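You operate a simulated robot arm through the tools that you are given. There is no shell and no other tool. Be economical: measure what you need, move in short steps, check, and stop when the job is done.

You are at the controls of a simulated robot arm. One attempt, no reset.

Task
Put things in order on the counter by the big window. At the end: the cream tin (marked "SUGAR") stands on top of the brown crushed carton; the blue tumbler is in the green bucket; the pot with grey cap stands where the beige ball of twine stood; the beige ball of twine stands where the blue tumbler stood; whatever was shut is shut again. Leave all else as you found it, and nothing knocked over.

Only the result counts: the job must be done as asked and must still hold three seconds after the hand-in. Knocking over, shifting, dropping, spilling or breaking anything else fails it. A push-on lid holds only when it is set on centred and level and pressed home; a screw cap is set on level and turned clockwise until tight.

Robot
A 7-joint arm with a two-finger parallel gripper, fixed in place. Base frame: the origin is at the foot of the arm, x ahead of it, y to its left, z up; the work surface is at about z = 81.7. Lengths are in cm, angles in rad, forces in N, time in s.
With the tool pointing down near the work surface it reaches from about 24 to 68 cm from the base axis. Its first joint turns from -1.152 to 1.152 rad. Payload 2.4 kg.
The TCP is the grasp point between the finger pads, 3 cm short of the fingertips. In the tool frame z runs along the fingers and y along their closing line. Largest opening 9.4 cm; finger width 2.8, thickness 1; the body of the gripper, 5 by 9.6 cm, starts 5.5 cm behind the TCP.
Orientation is that of the tool frame in the base frame, as a unit quaternion [w, x, y, z]. With the fingers straight down and closing along the base's y, the tool's x points along the base's -x, its y along +y and its z along -z.

Tools
- The arm moves only by the tool play_rows. Its arguments are lists of equal length, an entry for each row: "linear": the shift along the tool's x, y, z in cm, a list of three; "delta_rot": the turn, a rotation vector about the tool's x, y, z in rad, a list of three; "jaw": the closure, from 0 (fully open) to 1 (shut). In form: {"linear": [[dx, dy, dz], ...], "delta_rot": [[wx, wy, wz], ...], "jaw": [jaw, ...]}. A call has 1 to 10 rows; each row shifts and turns the commanded pose from where the row before left it, along the tool's axes as they then stand. Rows are played at 5 a second. More than 5 cm and 0.15 rad between two rows, or a gripper value outside its range, and nothing of the call is played. Where a pose cannot be reached the arm comes as near as it can. A force on the tool above 40 N (or 10 N above the force at the start of the call, whichever is more), or a blocked arm, ends the call early, and 0.2 s more pass. Each finger travels about 15.3 cm/s and halts on what it meets, pressing with about 30 N; the grip force reading is that of the motor and also rises with nothing between the fingers. The clock runs only during rows and for 0.2 s after the last one: add rows that do not move to give the fingers time. The reply holds the time, the measured pose of the TCP, the force on the tool along the base axes, the opening and the grip force, in the units named above and with some noise.
- Cameras (640 x 400 px; columns grow to the right, rows downward): "scene" is fixed at [4.96, 47.62, 145.92]; the picture's right is [-0.68, -0.73, 0.00], its down [-0.31, 0.29, -0.90] and it looks along [0.66, -0.62, -0.43] (base axes); focal length 356 px, centre (320, 200). "wrist" rides on the gripper at [-3.7, 0, -5.8] in the tool frame; the picture's right is [0.00, -1.00, 0.00], its down [0.97, 0.00, -0.24] and it looks along [0.24, 0.00, 0.97] (tool axes); focal length 218 px, centre (320, 200).
- snapshot(camera): a new picture of that camera. The clock stands still meanwhile.
- probe_pixels(camera, pixels): for up to 12 pixels [column, row] of the newest picture of that camera ("zoom" is the newest enlarged one), the place [x, y, z] in the base frame of the surface seen there, good to about 0.2 cm. The clock stands still meanwhile.
- inspect(camera, box): a new picture of the part [left, top, right, bottom] of that camera's present view, enlarged. The clock stands still meanwhile.
- job_done(): hands the job in; it is judged then, once.

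Work in short steps. Measure before you move; look again where a grasp or a placing could have gone wrong, and mend it. You have 80 turns and 34 pictures in all, those below and enlarged ones among them. Open the gripper and draw the arm clear of the work before you hand the job in, unless the task says otherwise; then end with one line.

The tools are called after "Emit:" as a command line: name --argument value ..., lists and objects as JSON in quotes. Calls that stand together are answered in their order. play_rows: Moves the arm, as the interface text tells. Its arguments: {"type":"object","properties":{"linear":{"type":"array","items":{"type":"array","items":{"type":"number"}}},"delta_rot":{"type":"array","items":{"type":"array","items":{"type":"number"}}},"jaw":{"type":"array","items":{"type":"number"}}},"required":["linear","delta_rot","jaw"]} The other tools are called the same way: snapshot (camera) takes a picture; probe_pixels (camera, pixels) gives the place of the surface under pixels of a picture; inspect (camera, box) takes an enlarged picture of a part of a camera's view; job_done () hands the job in.

At the start:

```text
time_s: 0.0
tool_pos: [42.64, 9.86, 126.9]
ee_rot: [0.0, 0.0, 1.0, 0.0]
ft_force: [0.8, -0.2, -0.3]
gripper_width: 9.39
finger_force: 0.1
```

scene: 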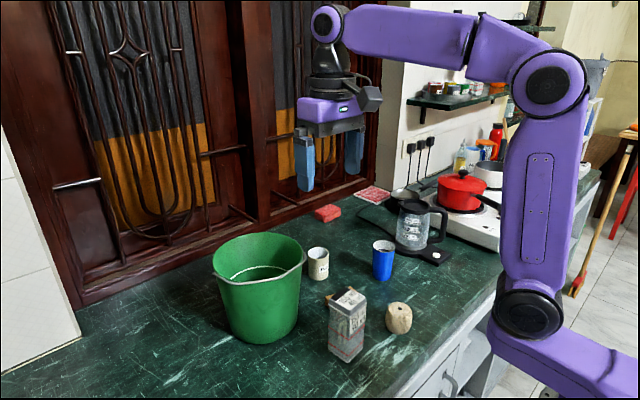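
wrist: 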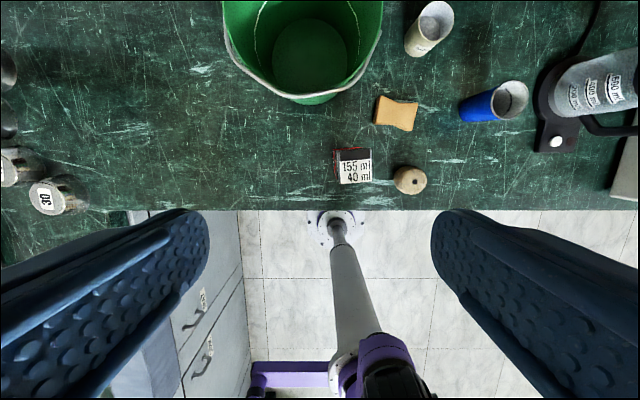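

I start by looking closer at the objects on the counter in both views.

Emit:
inspect --camera "scene" --box '[200, 180, 460, 370]'

Emit:
inspect --camera "wrist" --box '[0, 0, 640, 260]'

```text
2.11 times, centred on (330, 275) of scene
```

zoom: 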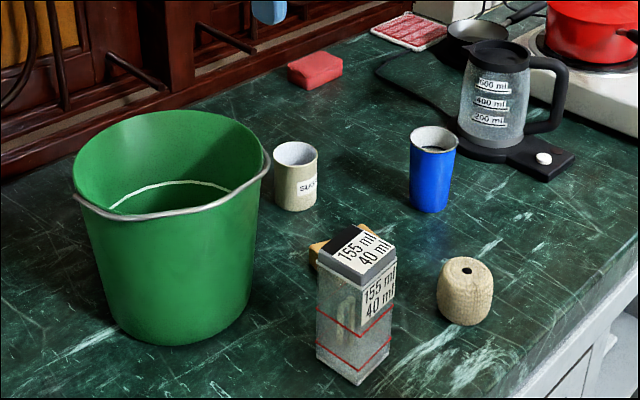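

```text
1.00 times, centred on (320, 130) of wrist
```

zoom: 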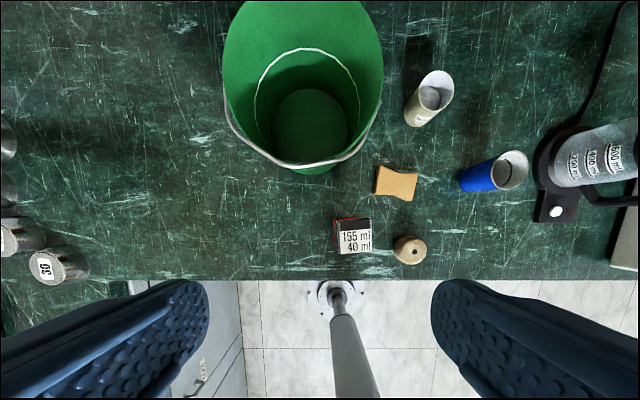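

The brown piece at wrist (395,113) might be the crushed carton; the boxy pot sits at (352,165), and other jars at left (50,195). I probe heights and places.

Emit:
snapshot --camera "wrist"

Emit:
probe_pixels --camera "wrist" --pixels '[[395, 112], [380, 100], [413, 126], [352, 152], [355, 172], [412, 181], [515, 90], [508, 98], [437, 12], [432, 30], [45, 192], [310, 50]]'

Emit:
probe_pixels --camera "scene" --pixels '[[383, 243], [384, 250], [318, 251], [318, 270], [349, 297], [347, 335], [399, 306], [398, 318], [328, 298], [300, 262], [214, 277], [329, 213]]'

```text
29 pictures are left
```

wrist: 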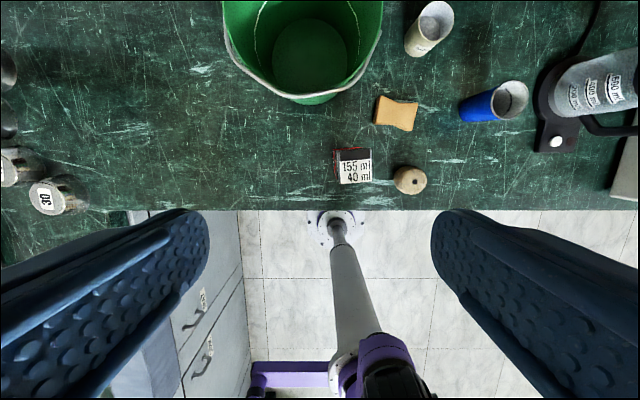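

```text
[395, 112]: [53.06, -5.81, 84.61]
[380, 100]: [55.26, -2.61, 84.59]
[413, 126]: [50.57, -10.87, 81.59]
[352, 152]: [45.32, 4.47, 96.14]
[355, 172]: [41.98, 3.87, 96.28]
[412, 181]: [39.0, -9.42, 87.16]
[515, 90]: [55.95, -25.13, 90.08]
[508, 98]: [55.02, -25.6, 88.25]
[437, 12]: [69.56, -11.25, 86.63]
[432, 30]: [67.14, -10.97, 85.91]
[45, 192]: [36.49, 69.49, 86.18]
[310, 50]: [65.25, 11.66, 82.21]
```

```text
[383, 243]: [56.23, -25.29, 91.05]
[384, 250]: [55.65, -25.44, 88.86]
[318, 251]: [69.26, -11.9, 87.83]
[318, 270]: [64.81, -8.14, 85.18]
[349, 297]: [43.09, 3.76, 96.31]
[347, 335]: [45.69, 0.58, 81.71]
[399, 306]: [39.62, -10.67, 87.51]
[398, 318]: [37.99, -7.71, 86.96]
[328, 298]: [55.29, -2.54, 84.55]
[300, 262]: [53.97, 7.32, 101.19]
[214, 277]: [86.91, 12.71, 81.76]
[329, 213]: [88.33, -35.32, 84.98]
```

The carton is about (53,-6), top 84.6; tin ~(67.5,-10.5), tumbler ~(55,-25), twine ~(39,-9), pot ~(43.5,3.5) with top 96.3. I move above the tin/tumbler area for a straight-down look.

Emit:
play_rows --linear '[[-2, -3.3, 1], [-2, -3.3, 1], [-2, -3.3, 1], [-2, -3.3, 1], [-2, -3.3, 1], [-2, -3.3, 1], [-2, -3.3, 1], [0, 0, 0], [0, 0, 0]]' --delta_rot '[[0, 0, 0], [0, 0, 0], [0, 0, 0], [0, 0, 0], [0, 0, 0], [0, 0, 0], [0, 0, 0], [0, 0, 0], [0, 0, 0]]' --jaw '[0, 0, 0, 0, 0, 0, 0, 0, 0]'

Emit:
snapshot --camera "wrist"

```text
time_s: 2.0
tool_pos: [56.44, -13.43, 119.94]
ee_rot: [0.0, 0.0, 1.0, 0.0]
ft_force: [-0.1, -0.6, 0.3]
gripper_width: 9.38
finger_force: 0.1
```

```text
28 pictures are left
```

wrist: 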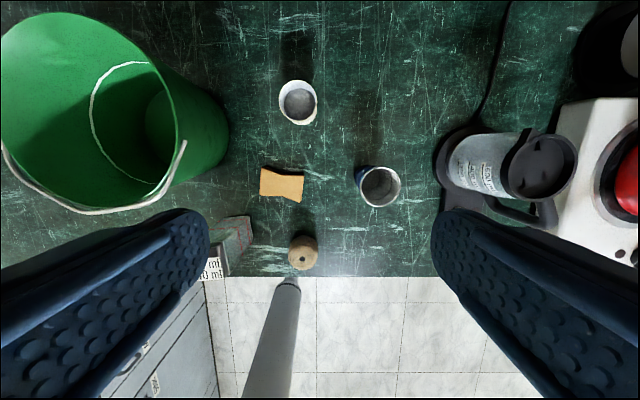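

Tin rim ring at (298,102), tumbler rim at (379,186). Probing rims, interiors, bucket rim and carton outline.

Emit:
probe_pixels --camera "wrist" --pixels '[[280, 101], [316, 101], [298, 82], [298, 123], [298, 104], [358, 187], [399, 187], [379, 168], [380, 206], [379, 190], [302, 240], [302, 267]]'

Emit:
probe_pixels --camera "wrist" --pixels '[[261, 168], [303, 177], [261, 194], [301, 201], [290, 254], [317, 254], [302, 258], [55, 14], [174, 120], [3, 140], [120, 205], [170, 125]]'

Emit:
inspect --camera "wrist" --box '[240, 70, 420, 280]'

```text
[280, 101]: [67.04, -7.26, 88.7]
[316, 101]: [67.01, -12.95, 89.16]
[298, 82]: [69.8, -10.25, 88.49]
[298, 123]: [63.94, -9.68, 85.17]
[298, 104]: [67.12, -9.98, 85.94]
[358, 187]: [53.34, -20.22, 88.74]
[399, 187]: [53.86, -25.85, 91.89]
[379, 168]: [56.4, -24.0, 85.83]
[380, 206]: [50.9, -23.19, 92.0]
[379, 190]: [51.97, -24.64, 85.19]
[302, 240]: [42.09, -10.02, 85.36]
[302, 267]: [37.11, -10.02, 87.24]
```

```text
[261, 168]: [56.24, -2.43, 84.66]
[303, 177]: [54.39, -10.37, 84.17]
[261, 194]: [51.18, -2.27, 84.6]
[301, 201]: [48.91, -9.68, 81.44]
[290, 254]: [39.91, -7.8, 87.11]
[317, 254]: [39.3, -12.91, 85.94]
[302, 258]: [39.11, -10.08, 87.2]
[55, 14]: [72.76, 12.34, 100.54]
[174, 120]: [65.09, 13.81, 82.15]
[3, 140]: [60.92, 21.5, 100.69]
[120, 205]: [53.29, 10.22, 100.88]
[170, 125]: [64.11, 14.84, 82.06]
```

```text
1.90 times, centred on (330, 175) of wrist
```

zoom: 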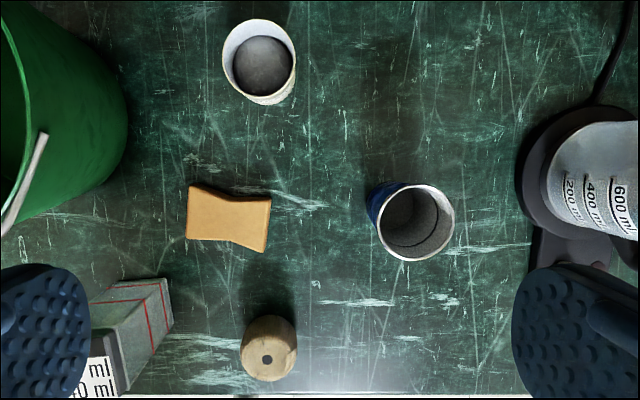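

Tumbler rim z≈92, centre about (54,-23); tin rim z≈89. Move over the tumbler, tips staying above its rim, for a precise look.

Emit:
play_rows --linear '[[0.48, -1.9, 3.4], [0.48, -1.9, 3.4], [0.48, -1.9, 3.4], [0.48, -1.9, 3.4], [0.48, -1.9, 3.4], [0, 0, 0], [0, 0, 0]]' --delta_rot '[[0, 0, 0], [0, 0, 0], [0, 0, 0], [0, 0, 0], [0, 0, 0], [0, 0, 0], [0, 0, 0]]' --jaw '[0, 0, 0, 0, 0, 0, 0]'

Emit:
snapshot --camera "wrist"

```text
time_s: 3.6
tool_pos: [54.14, -22.78, 102.85]
ee_rot: [0.0, 0.0, 1.0, 0.0]
ft_force: [0.7, 0.9, 0.5]
gripper_width: 9.4
finger_force: 0.1
```

```text
26 pictures are left
```

wrist: 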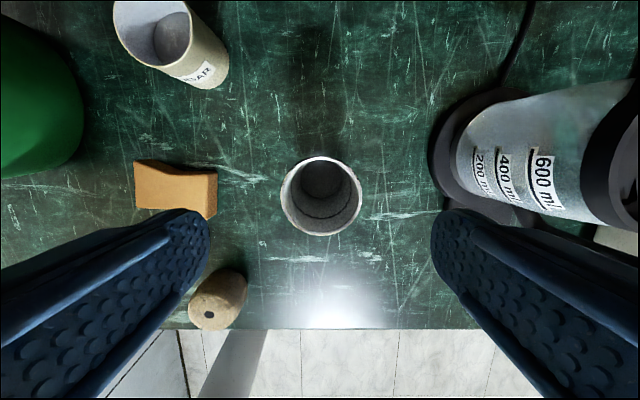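

Rim spans (281..361, 157..236). Probing the rim and the kettle's near edge.

Emit:
probe_pixels --camera "wrist" --pixels '[[282, 196], [360, 196], [321, 158], [321, 235], [322, 176], [325, 210], [465, 150], [432, 150], [450, 210], [322, 225], [205, 300], [237, 290]]'

```text
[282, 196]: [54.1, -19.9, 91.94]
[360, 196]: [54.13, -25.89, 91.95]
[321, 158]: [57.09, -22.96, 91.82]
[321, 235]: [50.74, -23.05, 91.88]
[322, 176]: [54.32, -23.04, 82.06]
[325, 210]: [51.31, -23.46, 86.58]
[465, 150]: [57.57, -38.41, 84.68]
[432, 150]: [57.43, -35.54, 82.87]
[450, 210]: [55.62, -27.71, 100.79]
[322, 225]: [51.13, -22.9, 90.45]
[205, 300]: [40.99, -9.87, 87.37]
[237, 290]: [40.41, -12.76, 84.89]
```

Tumbler is empty, centre (54.0,-22.95), rim Ø≈6. Descend to z≈88.5 and close.

Emit:
play_rows --linear '[[0.1, -0.15, 3.6], [0, 0, 3.6], [0, 0, 3.6], [0, 0, 3.5], [0, 0, 0], [0, 0, 0], [0, 0, 0], [0, 0, 0]]' --delta_rot '[[0, 0, 0], [0, 0, 0], [0, 0, 0], [0, 0, 0], [0, 0, 0], [0, 0, 0], [0, 0, 0], [0, 0, 0]]' --jaw '[0, 0, 0, 0, 0, 0.7, 0.7, 0.7]'

```text
time_s: 5.4
tool_pos: [54.2, -22.93, 88.52]
ee_rot: [0.0, 0.001, 1.0, 0.0]
ft_force: [0.0, -0.6, 0.2]
gripper_width: 6.11
finger_force: 29.6
```

Held at 6.1 cm. Lift straight up well over the bucket rim height.

Emit:
play_rows --linear '[[0, 0, -2], [0, 0, -4.5], [0, 0, -4.5], [0, 0, -4.5], [0, 0, -4.5], [0, 0, -4.5], [0, 0, -4.5], [0, 0, 0]]' --delta_rot '[[0, 0, 0], [0, 0, 0], [0, 0, 0], [0, 0, 0], [0, 0, 0], [0, 0, 0], [0, 0, 0], [0, 0, 0]]' --jaw '[0.7, 0.7, 0.7, 0.7, 0.7, 0.7, 0.7, 0.7]'

Emit:
play_rows --linear '[[-0.9, 4.2, 0], [-0.9, 4.2, 0], [-0.9, 4.2, 0], [-0.9, 4.2, 0], [-0.9, 4.2, 0], [-0.9, 4.2, 0], [-0.9, 4.2, 0], [-0.9, 4.2, 0], [0, 0, 0], [0, 0, 0]]' --delta_rot '[[0, 0, 0], [0, 0, 0], [0, 0, 0], [0, 0, 0], [0, 0, 0], [0, 0, 0], [0, 0, 0], [0, 0, 0], [0, 0, 0], [0, 0, 0]]' --jaw '[0.7, 0.7, 0.7, 0.7, 0.7, 0.7, 0.7, 0.7, 0.7, 0.7]'

Emit:
snapshot --camera "wrist"

Emit:
snapshot --camera "scene"

```text
time_s: 7.2
tool_pos: [54.02, -23.02, 117.64]
ee_rot: [0.0, 0.0, 1.0, 0.0]
ft_force: [0.0, 0.5, -0.7]
gripper_width: 6.12
finger_force: 30.0
```

```text
time_s: 9.4
tool_pos: [61.25, 10.91, 117.38]
ee_rot: [0.0, 0.0, 1.0, 0.0]
ft_force: [-0.1, 0.2, 0.0]
gripper_width: 6.14
finger_force: 30.1
```

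```text
25 pictures are left
```

wrist: 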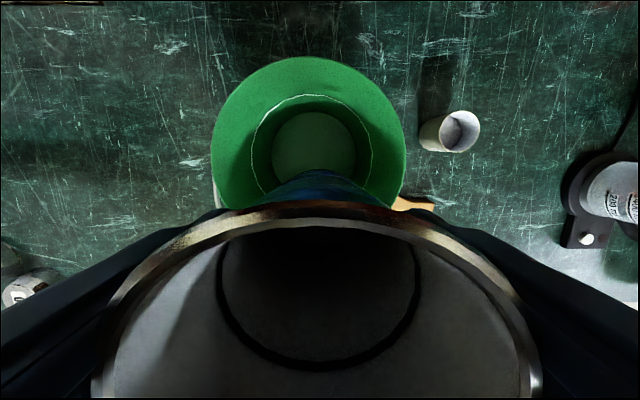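

```text
24 pictures are left
```

scene: 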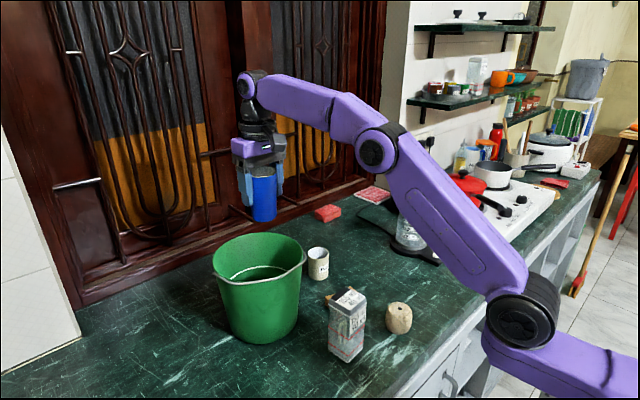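

Bucket seen with rim (211..404, top row 57), floor ellipse near (313,145). Probing.

Emit:
probe_pixels --camera "wrist" --pixels '[[213, 150], [402, 150], [308, 59], [313, 113], [274, 145], [353, 145], [313, 150], [253, 140], [370, 140], [312, 97], [225, 100], [390, 100]]'

Emit:
probe_pixels --camera "scene" --pixels '[[214, 262], [303, 248], [255, 235], [260, 285], [257, 266], [262, 205]]'

```text
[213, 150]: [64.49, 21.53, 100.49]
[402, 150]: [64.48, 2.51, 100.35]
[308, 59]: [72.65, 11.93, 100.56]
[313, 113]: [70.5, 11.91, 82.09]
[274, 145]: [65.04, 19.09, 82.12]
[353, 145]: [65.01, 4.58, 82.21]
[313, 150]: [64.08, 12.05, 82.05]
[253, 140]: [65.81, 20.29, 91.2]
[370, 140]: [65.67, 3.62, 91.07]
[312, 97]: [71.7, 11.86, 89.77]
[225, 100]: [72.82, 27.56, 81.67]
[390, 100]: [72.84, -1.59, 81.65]
```

```text
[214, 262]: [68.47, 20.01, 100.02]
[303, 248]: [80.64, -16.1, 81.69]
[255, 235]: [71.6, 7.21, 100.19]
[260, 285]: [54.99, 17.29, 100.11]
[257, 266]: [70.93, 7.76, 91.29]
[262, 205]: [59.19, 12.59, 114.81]
```

Bucket centre ≈ (62.9,12.0), floor z 82.1 with radius ~7.5. Shift to centre, then lower the tumbler to just over the floor.

Emit:
play_rows --linear '[[-1.65, 1.1, 0], [0, 0, 4], [0, 0, 4], [0, 0, 4], [0, 0, 4], [0, 0, 4], [0, 0, 4], [0, 0, 2.5], [0, 0, 0]]' --delta_rot '[[0, 0, 0], [0, 0, 0], [0, 0, 0], [0, 0, 0], [0, 0, 0], [0, 0, 0], [0, 0, 0], [0, 0, 0], [0, 0, 0]]' --jaw '[0.7, 0.7, 0.7, 0.7, 0.7, 0.7, 0.7, 0.7, 0.7]'

```text
time_s: 11.4
tool_pos: [62.89, 11.67, 90.78]
ee_rot: [0.001, 0.0, 1.0, 0.0]
ft_force: [1.0, 0.1, 0.7]
gripper_width: 6.1
finger_force: 30.0
out of reach, approached as far as the arm can: row 1
```

At z 90.8; lower the remaining ~1.7 cm until contact, small rows.

Emit:
play_rows --linear '[[0, 0, 0.8], [0, 0, 0.5], [0, 0, 0.4], [0, 0, 0]]' --delta_rot '[[0, 0, 0], [0, 0, 0], [0, 0, 0], [0, 0, 0]]' --jaw '[0.7, 0.7, 0.7, 0.7]'

```text
time_s: 12.4
tool_pos: [62.87, 11.72, 89.51]
ee_rot: [0.003, 0.0, 1.0, 0.001]
ft_force: [3.1, -0.4, 36.7]
gripper_width: 6.11
finger_force: 30.1
```

Contact made (36 N at z 89.5). Release partly and rise straight out.

Emit:
play_rows --linear '[[0, 0, -0.35], [0, 0, 0], [0, 0, 0], [0, 0, -3], [0, 0, -4.5], [0, 0, -4.5], [0, 0, -4.5], [0, 0, -4.5], [0, 0, 0]]' --delta_rot '[[0, 0, 0], [0, 0, 0], [0, 0, 0], [0, 0, 0], [0, 0, 0], [0, 0, 0], [0, 0, 0], [0, 0, 0], [0, 0, 0]]' --jaw '[0.7, 0.15, 0.15, 0.15, 0.15, 0.15, 0.15, 0.15, 0.15]'

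Emit:
snapshot --camera "wrist"

```text
time_s: 14.4
tool_pos: [62.61, 11.9, 110.53]
ee_rot: [0.0, 0.0, 1.0, 0.0]
ft_force: [0.1, 0.7, -1.0]
gripper_width: 7.98
finger_force: 0.2
```

```text
23 pictures are left
```

wrist: 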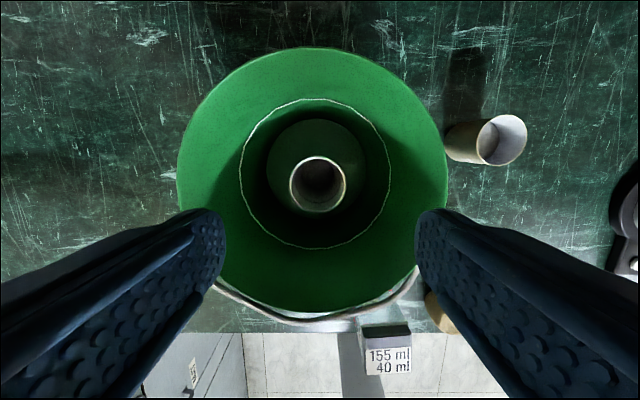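

Tumbler stands upright in the bucket. Next the twine: move over (39,-10) at z≈105 and look.

Emit:
play_rows --linear '[[2.85, -2.74, 0], [2.85, -2.74, 0], [2.85, -2.74, 0], [2.85, -2.74, 0], [2.85, -2.74, 0], [2.85, -2.74, 0], [2.85, -2.74, 0], [2.85, -2.74, 0], [0.3, 0, 4.5], [0, 0, 0]]' --delta_rot '[[0, 0, 0], [0, 0, 0], [0, 0, 0], [0, 0, 0], [0, 0, 0], [0, 0, 0], [0, 0, 0], [0, 0, 0], [0, 0, 0], [0, 0, 0]]' --jaw '[0, 0, 0, 0, 0, 0, 0, 0, 0, 0]'

Emit:
snapshot --camera "wrist"

```text
time_s: 16.6
tool_pos: [39.54, -10.1, 105.95]
ee_rot: [0.0, 0.001, 1.0, 0.0]
ft_force: [-0.4, 0.5, -1.1]
gripper_width: 9.38
finger_force: 0.0
```

```text
22 pictures are left
```

wrist: 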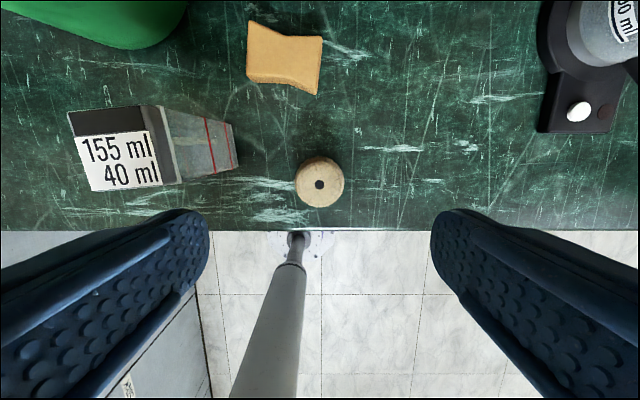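

Twine top at (319,183), pot top at (115,150). Probe outline of both.

Emit:
probe_pixels --camera "wrist" --pixels '[[319, 185], [296, 180], [343, 180], [319, 206], [319, 158], [308, 188], [330, 188], [319, 196]]'

Emit:
probe_pixels --camera "wrist" --pixels '[[69, 114], [141, 107], [92, 188], [160, 183], [152, 110], [177, 182], [228, 125], [237, 168], [105, 120], [120, 160], [200, 118], [165, 145]]'

Emit:
inspect --camera "wrist" --box '[50, 80, 370, 230]'

```text
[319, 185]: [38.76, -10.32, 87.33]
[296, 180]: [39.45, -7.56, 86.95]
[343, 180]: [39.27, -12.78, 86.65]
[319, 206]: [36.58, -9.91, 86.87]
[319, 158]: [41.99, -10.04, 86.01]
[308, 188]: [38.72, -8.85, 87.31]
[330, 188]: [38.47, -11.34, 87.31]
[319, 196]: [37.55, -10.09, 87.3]
```

```text
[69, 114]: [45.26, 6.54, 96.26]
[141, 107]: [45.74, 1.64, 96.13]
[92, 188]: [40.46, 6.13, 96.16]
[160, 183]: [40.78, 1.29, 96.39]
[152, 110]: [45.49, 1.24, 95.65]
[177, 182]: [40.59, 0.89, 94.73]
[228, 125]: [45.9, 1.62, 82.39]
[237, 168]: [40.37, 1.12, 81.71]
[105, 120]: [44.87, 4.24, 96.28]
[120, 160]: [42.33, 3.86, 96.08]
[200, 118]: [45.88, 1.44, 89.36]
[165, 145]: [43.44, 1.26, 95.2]
```

```text
2.00 times, centred on (210, 155) of wrist
```

zoom: 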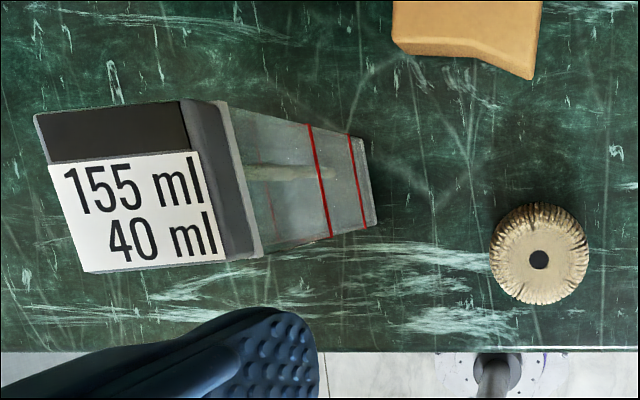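

Twine centre (38.95,-10.15), Ø≈5.3, top 87.3. Descend to z 85.3 and grip.

Emit:
play_rows --linear '[[0.59, -0.05, 0], [0, 0, 4.5], [0, 0, 4.5], [0, 0, 4.5], [0, 0, 4.5], [0, 0, 2.65], [0, 0, 0], [0, 0, 0], [0, 0, 0], [0, 0, 0]]' --delta_rot '[[0, 0, 0], [0, 0, 0], [0, 0, 0], [0, 0, 0], [0, 0, 0], [0, 0, 0], [0, 0, 0], [0, 0, 0], [0, 0, 0], [0, 0, 0]]' --jaw '[0, 0, 0, 0, 0, 0, 0, 0.8, 0.8, 0.8]'

```text
time_s: 18.8
tool_pos: [38.86, -10.0, 85.47]
ee_rot: [0.0, 0.0, 1.0, 0.0]
ft_force: [-0.9, 0.0, -0.2]
gripper_width: 5.69
finger_force: 29.9
```

Held (5.7 cm). Lift and carry to the tumbler's place (54.0,-22.95), then lower to just above the counter.

Emit:
play_rows --linear '[[0, 0, -4.5], [0, 0, -4.5], [-3.02, -2.58, 0], [-3.02, -2.58, 0], [-3.02, -2.58, 0], [-3.02, -2.58, 0], [-3.02, -2.58, 0], [0, 0, 4], [0, 0, 4], [0, 0, 0]]' --delta_rot '[[0, 0, 0], [0, 0, 0], [0, 0, 0], [0, 0, 0], [0, 0, 0], [0, 0, 0], [0, 0, 0], [0, 0, 0], [0, 0, 0], [0, 0, 0]]' --jaw '[0.8, 0.8, 0.8, 0.8, 0.8, 0.8, 0.8, 0.8, 0.8, 0.8]'

```text
time_s: 21.0
tool_pos: [54.16, -23.08, 86.23]
ee_rot: [0.0, 0.001, 1.0, -0.001]
ft_force: [0.4, 0.0, -0.9]
gripper_width: 5.71
finger_force: 30.0
```

Right place; lower ~0.9 cm until it touches.

Emit:
play_rows --linear '[[0.1, 0.1, 0.5], [0, 0, 0.35], [0, 0, 0.1], [0, 0, 0]]' --delta_rot '[[0, 0, 0], [0, 0, 0], [0, 0, 0], [0, 0, 0]]' --jaw '[0.8, 0.8, 0.8, 0.8]'

```text
time_s: 22.0
tool_pos: [53.9, -23.04, 85.37]
ee_rot: [0.0, 0.0, 1.0, -0.001]
ft_force: [0.1, 0.2, -0.3]
gripper_width: 5.7
finger_force: 30.0
```

No contact force yet; a bit lower, then release and rise.

Emit:
play_rows --linear '[[0, 0, 0.15], [0, 0, 0]]' --delta_rot '[[0, 0, 0], [0, 0, 0]]' --jaw '[0.8, 0.8]'

```text
time_s: 22.6
tool_pos: [53.78, -23.1, 85.36]
ee_rot: [0.001, 0.0, 1.0, -0.001]
ft_force: [-2.2, -0.1, 13.1]
gripper_width: 5.71
finger_force: 29.7
```

Contact (13 N). Open and rise.

Emit:
play_rows --linear '[[0, 0, -0.1], [0, 0, 0], [0, 0, 0], [0, 0, -3], [0, 0, -4.5], [0, 0, -4.5], [0, 0, -4.5], [0, 0, -3], [0, 0, 0]]' --delta_rot '[[0, 0, 0], [0, 0, 0], [0, 0, 0], [0, 0, 0], [0, 0, 0], [0, 0, 0], [0, 0, 0], [0, 0, 0], [0, 0, 0]]' --jaw '[0.8, 0, 0, 0, 0, 0, 0, 0, 0]'

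Emit:
snapshot --camera "wrist"

```text
time_s: 24.6
tool_pos: [53.84, -23.15, 104.99]
ee_rot: [0.001, 0.0, 1.0, 0.0]
ft_force: [-0.9, 0.2, -0.2]
gripper_width: 9.4
finger_force: 0.1
```

```text
20 pictures are left
```

wrist: 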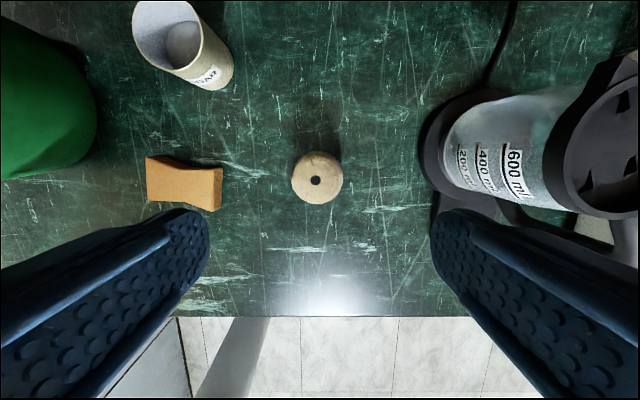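

Twine placed. Now zoom on the pot from the scene camera to see whether its body or its cap is wider.

Emit:
inspect --camera "scene" --box '[310, 275, 390, 370]'

Emit:
probe_pixels --camera "wrist" --pixels '[[316, 181], [292, 178], [342, 178], [316, 204]]'

```text
4.21 times, centred on (350, 322) of scene
```

zoom: 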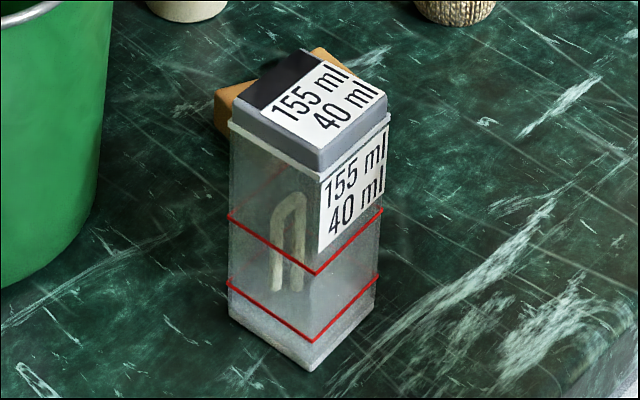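

```text
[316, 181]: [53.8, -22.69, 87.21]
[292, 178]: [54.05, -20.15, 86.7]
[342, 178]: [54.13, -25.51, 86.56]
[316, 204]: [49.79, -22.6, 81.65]
```

Body has a shoulder slightly wider than the cap. Probe shoulder and body corners.

Emit:
probe_pixels --camera "zoom" --pixels '[[232, 122], [320, 172], [388, 118], [320, 182], [312, 365], [230, 310], [375, 300], [318, 165], [265, 108], [238, 150], [382, 140], [300, 52]]'

```text
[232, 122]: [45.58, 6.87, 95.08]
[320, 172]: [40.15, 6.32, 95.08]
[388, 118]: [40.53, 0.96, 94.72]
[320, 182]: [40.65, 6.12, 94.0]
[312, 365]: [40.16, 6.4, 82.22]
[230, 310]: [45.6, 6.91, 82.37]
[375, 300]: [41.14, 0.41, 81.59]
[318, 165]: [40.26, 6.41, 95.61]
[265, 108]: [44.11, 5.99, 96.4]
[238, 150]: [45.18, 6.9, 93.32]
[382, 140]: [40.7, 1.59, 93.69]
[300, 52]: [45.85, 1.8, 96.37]
```

Pot centre (43.07,3.92), 5.5 wide, turned +0.093 rad about z. Move over it with the matching turn.

Emit:
play_rows --linear '[[1.54, 3.87, 0], [1.54, 3.87, 0], [1.54, 3.87, 0], [1.54, 3.87, 0], [1.54, 3.87, 0], [1.54, 3.87, 0], [1.54, 3.85, 0], [0, 0, 0], [0, 0, 0]]' --delta_rot '[[0, 0, 0], [0, 0, 0], [0, 0, 0], [0, 0, 0], [0, 0, 0], [0, 0, 0], [0, 0, 0], [0, 0, -0.095], [0, 0, 0]]' --jaw '[0, 0, 0, 0, 0, 0, 0, 0, 0]'

Emit:
snapshot --camera "wrist"

```text
time_s: 26.6
tool_pos: [42.98, 3.89, 104.83]
ee_rot: [0.0, -0.047, 0.999, 0.0]
ft_force: [-1.0, -0.1, 0.1]
gripper_width: 9.42
finger_force: 0.1
```

```text
18 pictures are left
```

wrist: 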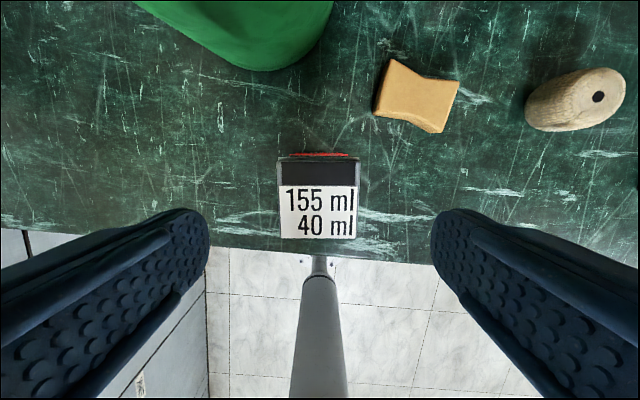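

Aligned with the pot's faces. Descend to z≈91.7 and grip the body.

Emit:
play_rows --linear '[[0, 0, 4.5], [0, 0, 4.5], [0, 0, 3], [0, 0, 1.1], [0, 0, 0], [0, 0, 0], [0, 0, 0], [0, 0, 0]]' --delta_rot '[[0, 0, 0], [0, 0, 0], [0, 0, 0], [0, 0, 0], [0, 0, 0], [0, 0, 0], [0, 0, 0], [0, 0, 0]]' --jaw '[0, 0, 0, 0, 0, 0.8, 0.8, 0.8]'

```text
time_s: 28.4
tool_pos: [42.93, 3.79, 91.83]
ee_rot: [0.0, -0.046, 0.999, 0.0]
ft_force: [-0.7, 0.4, -0.9]
gripper_width: 6.01
finger_force: 29.6
```

Gripped at 6.0 cm, maybe on the lip. Lift a little and check from the scene that body and cap rise together.

Emit:
play_rows --linear '[[0, 0, -0.5], [0, 0, -0.5], [0, 0, -0.5], [0, 0, 0]]' --delta_rot '[[0, 0, 0], [0, 0, 0], [0, 0, 0], [0, 0, 0]]' --jaw '[0.8, 0.8, 0.8, 0.8]'

Emit:
inspect --camera "scene" --box '[290, 240, 410, 375]'

```text
time_s: 29.4
tool_pos: [43.23, 4.11, 93.18]
ee_rot: [0.001, -0.048, 0.999, 0.0]
ft_force: [0.1, -0.1, -0.7]
gripper_width: 6.0
finger_force: 30.2
```

```text
2.96 times, centred on (350, 308) of scene
```

zoom: 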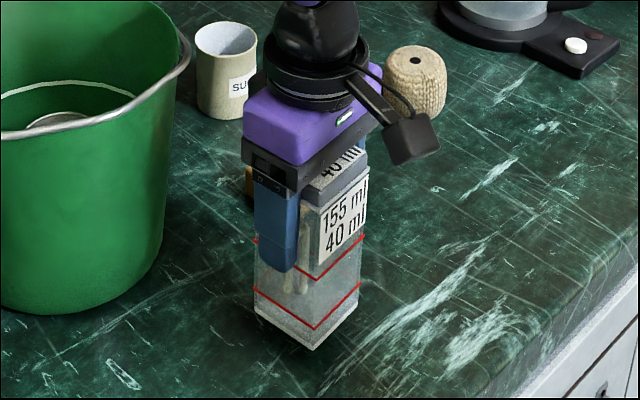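

Need to confirm the body's bottom rose as well; probe it.

Emit:
probe_pixels --camera "zoom" --pixels '[[313, 345], [257, 308], [313, 325], [256, 290], [355, 304], [313, 275], [372, 165], [318, 205], [340, 175]]'

```text
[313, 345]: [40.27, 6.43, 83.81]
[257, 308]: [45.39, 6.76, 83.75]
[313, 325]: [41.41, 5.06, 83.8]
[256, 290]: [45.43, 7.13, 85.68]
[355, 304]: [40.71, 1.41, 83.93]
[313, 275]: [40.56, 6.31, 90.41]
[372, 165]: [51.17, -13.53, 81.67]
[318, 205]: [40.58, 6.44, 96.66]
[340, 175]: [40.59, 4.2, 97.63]
```

The pot rises whole and level. Lift further and carry to the twine's old place (38.95,-10.15).

Emit:
play_rows --linear '[[0, 0, -2], [1.354, -3.4, 0], [1.354, -3.4, 0], [1.354, -3.4, 0], [1.354, -3.4, 0], [0, 0, 0], [0, 0, 2], [0, 0, 0]]' --delta_rot '[[0, 0, 0], [0, 0, 0], [0, 0, 0], [0, 0, 0], [0, 0, 0], [0, 0, 0], [0, 0, 0], [0, 0, 0]]' --jaw '[0.8, 0.8, 0.8, 0.8, 0.8, 0.8, 0.8, 0.8]'

```text
time_s: 31.2
tool_pos: [39.07, -10.05, 93.34]
ee_rot: [0.0, -0.048, 0.999, 0.0]
ft_force: [0.3, -0.3, -3.1]
gripper_width: 6.02
finger_force: 29.7
```

At the place; lower 1.5 cm to contact.

Emit:
play_rows --linear '[[0, 0, 0.7], [0, 0, 0.5], [0, 0, 0.2], [0, 0, 0.1], [0, 0, 0]]' --delta_rot '[[0, 0, 0], [0, 0, 0], [0, 0, 0], [0, 0, 0], [0, 0, 0]]' --jaw '[0.8, 0.8, 0.8, 0.8, 0.8]'

```text
time_s: 32.4
tool_pos: [39.15, -9.99, 91.85]
ee_rot: [0.0, -0.047, 0.999, 0.001]
ft_force: [0.2, -0.1, -1.3]
gripper_width: 6.02
finger_force: 30.0
```

Not yet touching; lower another 0.2.

Emit:
play_rows --linear '[[0, 0, 0.15], [0, 0, 0.05], [0, 0, 0]]' --delta_rot '[[0, 0, 0], [0, 0, 0], [0, 0, 0]]' --jaw '[0.8, 0.8, 0.8]'

```text
time_s: 33.2
tool_pos: [39.07, -10.17, 91.76]
ee_rot: [0.001, -0.049, 0.999, 0.0]
ft_force: [-4.7, 3.4, 28.0]
gripper_width: 6.04
finger_force: 30.0
```

Seated (28 N). Open and rise.

Emit:
play_rows --linear '[[0, 0, -0.12], [0, 0, 0], [0, 0, 0], [0, 0, -3], [0, 0, -4.5], [0, 0, -4.5], [0, 0, 0]]' --delta_rot '[[0, 0, 0], [0, 0, 0], [0, 0, 0], [0, 0, 0], [0, 0, 0], [0, 0, 0], [0, 0, 0]]' --jaw '[0.8, 0, 0, 0, 0, 0, 0]'

Emit:
snapshot --camera "wrist"

Emit:
snapshot --camera "scene"

```text
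time_s: 34.8
tool_pos: [38.84, -9.74, 103.62]
ee_rot: [0.0, -0.047, 0.999, -0.001]
ft_force: [0.0, -0.4, 0.0]
gripper_width: 9.43
finger_force: 0.1
```

```text
16 pictures are left
```

wrist: 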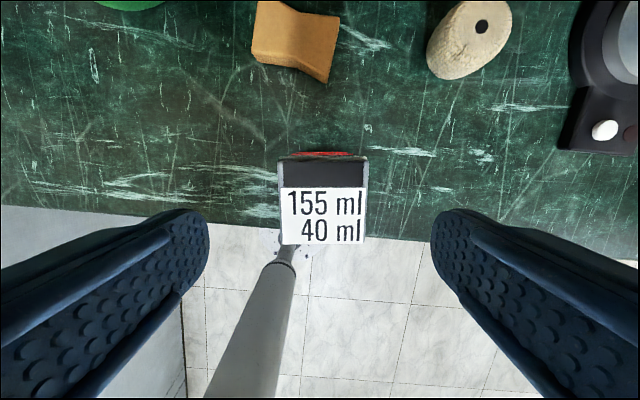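

```text
15 pictures are left
```

scene: 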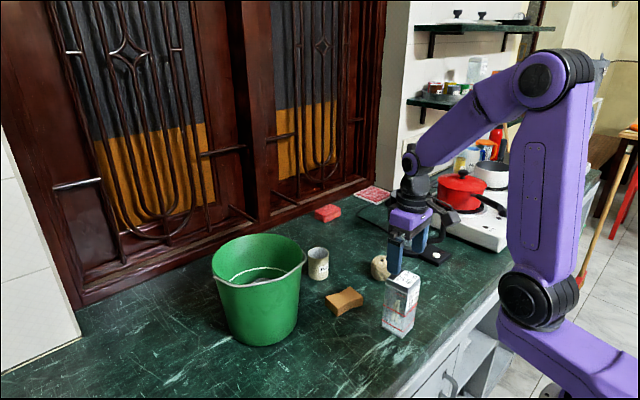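

Pot stands in place, closed. Now the tin: unrotate and move to about (60,-10,104) to look at tin and carton.

Emit:
play_rows --linear '[[0, 0, -1], [-4.3, 0, 0], [-4.3, 0, 0], [-4.3, 0, 0], [-4.3, 0, 0], [-4.3, 0, 0], [0, 0, 0], [0, 0, 0]]' --delta_rot '[[0, 0, 0.095], [0, 0, 0], [0, 0, 0], [0, 0, 0], [0, 0, 0], [0, 0, 0], [0, 0, 0], [0, 0, 0]]' --jaw '[0, 0, 0, 0, 0, 0, 0, 0]'

Emit:
snapshot --camera "wrist"

```text
time_s: 36.6
tool_pos: [60.51, -10.05, 104.58]
ee_rot: [0.0, 0.0, 1.0, 0.0]
ft_force: [0.2, 0.6, -0.9]
gripper_width: 9.38
finger_force: 0.0
```

```text
14 pictures are left
```

wrist: 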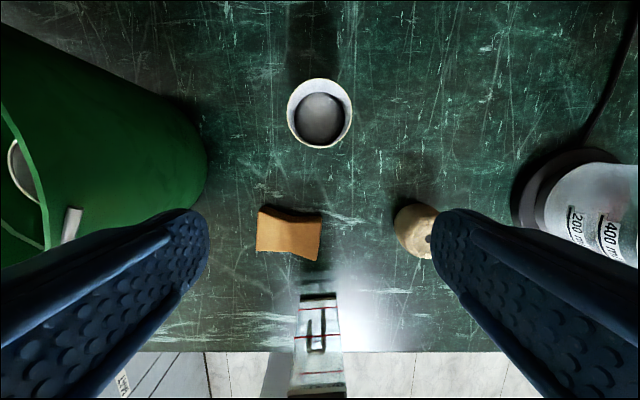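

Probe tin rim/contents and carton outline.

Emit:
probe_pixels --camera "wrist" --pixels '[[289, 112], [351, 112], [320, 80], [320, 145], [320, 118], [335, 110], [318, 100]]'

Emit:
probe_pixels --camera "wrist" --pixels '[[259, 208], [287, 217], [320, 218], [258, 249], [288, 252], [316, 260], [288, 235], [265, 230], [312, 240], [257, 230], [320, 235], [300, 222]]'

Emit:
inspect --camera "wrist" --box '[230, 190, 350, 270]'

```text
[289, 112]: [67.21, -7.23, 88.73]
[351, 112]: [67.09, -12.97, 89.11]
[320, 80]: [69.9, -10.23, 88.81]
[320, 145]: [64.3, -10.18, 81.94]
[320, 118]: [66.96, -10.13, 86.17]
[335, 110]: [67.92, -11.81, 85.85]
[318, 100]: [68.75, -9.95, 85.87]
```

```text
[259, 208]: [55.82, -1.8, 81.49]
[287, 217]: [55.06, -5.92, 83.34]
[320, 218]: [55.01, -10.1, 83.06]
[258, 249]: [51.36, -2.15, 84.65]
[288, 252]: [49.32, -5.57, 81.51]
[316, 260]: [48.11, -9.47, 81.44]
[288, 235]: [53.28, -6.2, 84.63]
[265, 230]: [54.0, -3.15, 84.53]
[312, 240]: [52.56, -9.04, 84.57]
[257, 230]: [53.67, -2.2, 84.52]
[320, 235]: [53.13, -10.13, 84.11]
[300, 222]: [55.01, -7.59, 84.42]
```

```text
5.00 times, centred on (290, 230) of wrist
```

zoom: 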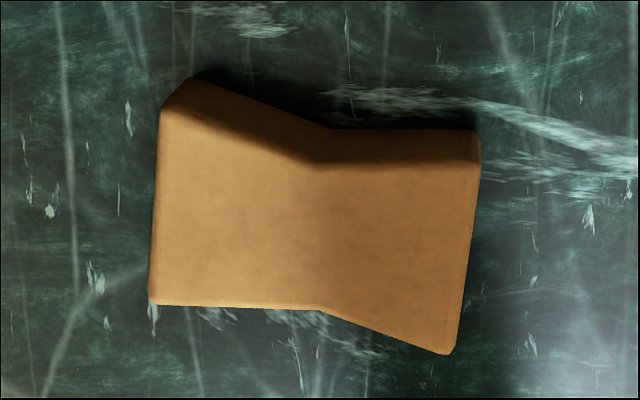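

Tin centre (67.1,-10.1), Ø5.8, rim 89; carton top flat at 84.6, centre ≈(53.1,-6.2). Lower to z≈96 and slide out over the tin to test reach.

Emit:
play_rows --linear '[[0, 0, 4.2], [0, 0, 4.2], [-3.3, -0.05, 0], [-3.3, 0, 0], [0, 0, 0], [0, 0, 0]]' --delta_rot '[[0, 0, 0], [0, 0, 0], [0, 0, 0], [0, 0, 0], [0, 0, 0], [0, 0, 0]]' --jaw '[0, 0, 0, 0, 0, 0]'

```text
time_s: 38.0
tool_pos: [66.99, -10.21, 96.21]
ee_rot: [0.0, -0.001, 1.0, 0.001]
ft_force: [-0.1, -0.7, 0.6]
gripper_width: 9.38
finger_force: 0.1
```

Reached with the tool vertical. Descend to z≈86 and grip.

Emit:
play_rows --linear '[[0, 0, 3.5], [0, 0, 3.5], [0, 0, 3.1], [0, 0, 0], [0, 0, 0], [0, 0, 0], [0, 0, 0], [0, 0, 0]]' --delta_rot '[[0, 0, 0], [0, 0, 0], [0, 0, 0], [0, 0, 0], [0, 0, 0], [0, 0, 0], [0, 0, 0], [0, 0, 0]]' --jaw '[0, 0, 0, 0, 0, 0.75, 0.75, 0.75]'

```text
time_s: 39.8
tool_pos: [67.03, -10.12, 86.43]
ee_rot: [0.001, 0.0, 1.0, -0.001]
ft_force: [0.5, -0.4, -1.0]
gripper_width: 5.95
finger_force: 30.1
```

Held (5.95). Lift 7 cm, carry to (53.1,-6.2) above the carton.

Emit:
play_rows --linear '[[0, 0, -2], [0, 0, -2.5], [0, 0, -2.5], [3.49, 0.98, 0], [3.49, 0.98, 0], [3.49, 0.98, 0], [3.49, 0.98, 0], [0, 0, 0], [0, 0, 2], [0, 0, 0]]' --delta_rot '[[0, 0, 0], [0, 0, 0], [0, 0, 0], [0, 0, 0], [0, 0, 0], [0, 0, 0], [0, 0, 0], [0, 0, 0], [0, 0, 0], [0, 0, 0]]' --jaw '[0.75, 0.75, 0.75, 0.75, 0.75, 0.75, 0.75, 0.75, 0.75, 0.75]'

Emit:
inspect --camera "scene" --box '[270, 220, 430, 340]'

```text
time_s: 42.0
tool_pos: [53.19, -6.08, 91.25]
ee_rot: [-0.001, -0.001, 1.0, 0.0]
ft_force: [0.8, -0.2, 0.3]
gripper_width: 5.91
finger_force: 29.8
```

```text
3.33 times, centred on (350, 280) of scene
```

zoom: 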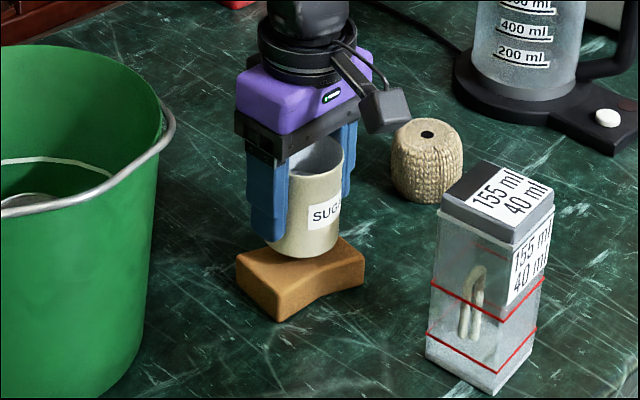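

Tin hovers over the carton. Lower in small steps until contact.

Emit:
play_rows --linear '[[0, 0, 0.8], [0, 0, 0.6], [0, 0, 0.2], [0, 0, 0.15], [0, 0, 0]]' --delta_rot '[[0, 0, 0], [0, 0, 0], [0, 0, 0], [0, 0, 0], [0, 0, 0]]' --jaw '[0.75, 0.75, 0.75, 0.75, 0.75]'

```text
time_s: 43.2
tool_pos: [53.31, -6.15, 89.43]
ee_rot: [0.0, 0.0, 1.0, -0.001]
ft_force: [-0.3, 0.9, -0.2]
gripper_width: 5.88
finger_force: 29.7
```

No contact yet; another few millimetres.

Emit:
play_rows --linear '[[0, 0, 0.12], [0, 0, 0.1], [0, 0, 0]]' --delta_rot '[[0, 0, 0], [0, 0, 0], [0, 0, 0]]' --jaw '[0.75, 0.75, 0.75]'

```text
time_s: 44.0
tool_pos: [53.17, -6.12, 89.42]
ee_rot: [0.001, 0.0, 1.0, -0.001]
ft_force: [-2.9, 0.2, 16.5]
gripper_width: 5.91
finger_force: 30.3
```

Contact (16 N). Open and rise.

Emit:
play_rows --linear '[[0, 0, -0.1], [0, 0, 0], [0, 0, 0], [0, 0, -3], [0, 0, -4.5], [0, 0, -4.5], [0, 0, -4.5], [0, 0, 0]]' --delta_rot '[[0, 0, 0], [0, 0, 0], [0, 0, 0], [0, 0, 0], [0, 0, 0], [0, 0, 0], [0, 0, 0], [0, 0, 0]]' --jaw '[0.75, 0, 0, 0, 0, 0, 0, 0]'

Emit:
play_rows --linear '[[0, 0, -4.5], [0, 0, -4.5], [0, 0, -4.5], [2, 2, -2], [2, 2, 0], [0, 0, 0]]' --delta_rot '[[0, 0, 0], [0, 0, 0], [0, 0, 0], [0, 0, 0], [0, 0, 0], [0, 0, 0]]' --jaw '[0, 0, 0, 0, 0, 0]'

Emit:
inspect --camera "scene" --box '[200, 180, 460, 370]'

Emit:
snapshot --camera "wrist"

```text
time_s: 45.8
tool_pos: [53.4, -5.94, 105.83]
ee_rot: [0.0, 0.0, 1.0, -0.001]
ft_force: [0.1, -0.9, 0.9]
gripper_width: 9.4
finger_force: 0.1
```

```text
time_s: 47.2
tool_pos: [49.21, -1.95, 121.26]
ee_rot: [-0.001, 0.0, 1.0, 0.0]
ft_force: [-0.4, 0.6, 0.1]
gripper_width: 9.43
finger_force: 0.0
```

```text
2.11 times, centred on (330, 275) of scene
```

zoom: 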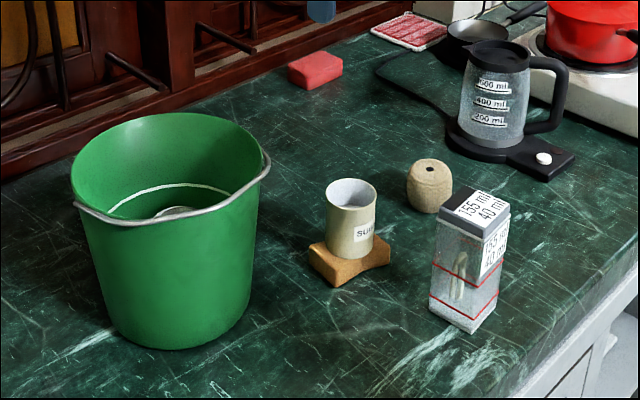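

```text
10 pictures are left
```

wrist: 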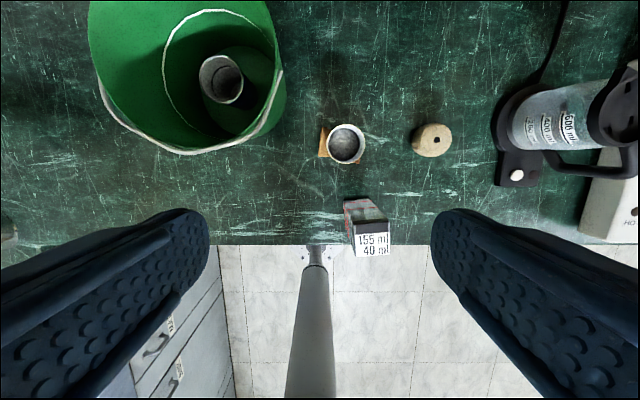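

All four items look right. The bucket outline seems a couple of pixels lower than at the start; I probe its rim to verify it hasn't shifted.

Emit:
probe_pixels --camera "wrist" --pixels '[[91, 55], [272, 60], [277, 30], [240, 110], [225, 130], [181, 152], [100, 80], [222, 80]]'

Emit:
snapshot --camera "scene"

Emit:
probe_pixels --camera "scene" --pixels '[[214, 262], [255, 235], [260, 285], [257, 266], [215, 255], [296, 248], [235, 310], [275, 310]]'

```text
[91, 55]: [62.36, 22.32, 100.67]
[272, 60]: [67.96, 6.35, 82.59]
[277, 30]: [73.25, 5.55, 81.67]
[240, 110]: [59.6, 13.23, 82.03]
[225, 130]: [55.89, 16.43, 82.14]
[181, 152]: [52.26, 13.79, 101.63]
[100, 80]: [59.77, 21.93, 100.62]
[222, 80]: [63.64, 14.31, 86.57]
```

```text
9 pictures are left
```

scene: 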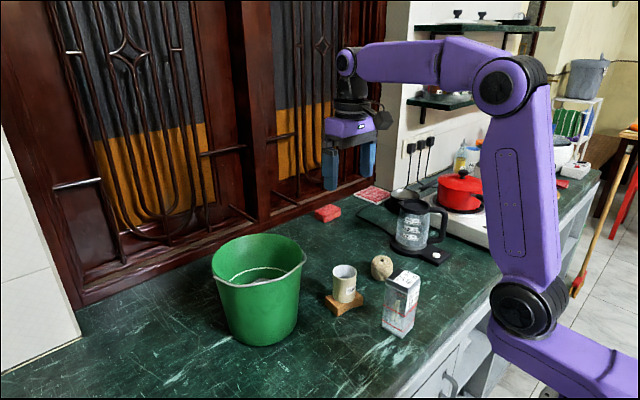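

```text
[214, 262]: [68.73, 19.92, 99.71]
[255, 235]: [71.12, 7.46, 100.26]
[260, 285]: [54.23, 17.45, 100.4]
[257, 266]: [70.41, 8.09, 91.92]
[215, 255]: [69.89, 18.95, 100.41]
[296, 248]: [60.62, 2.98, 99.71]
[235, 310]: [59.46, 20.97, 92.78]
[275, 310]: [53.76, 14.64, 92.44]
```

Everything is in place: the tumbler is upright in the bucket, the tin is on the carton, and the twine and the capped pot are in their spots. The bucket has moved only about 0.4 cm. The gripper is open and clear, so I hand in.

Emit:
job_done

```text
The job is handed in.
```

The job is handed in: the SUGAR tin stands on the crushed carton, the blue tumbler is upright in the bucket, the twine and the pot (cap still on) are in their new places, and the only unintended change I measured is the bucket, shifted about 0.4 cm.
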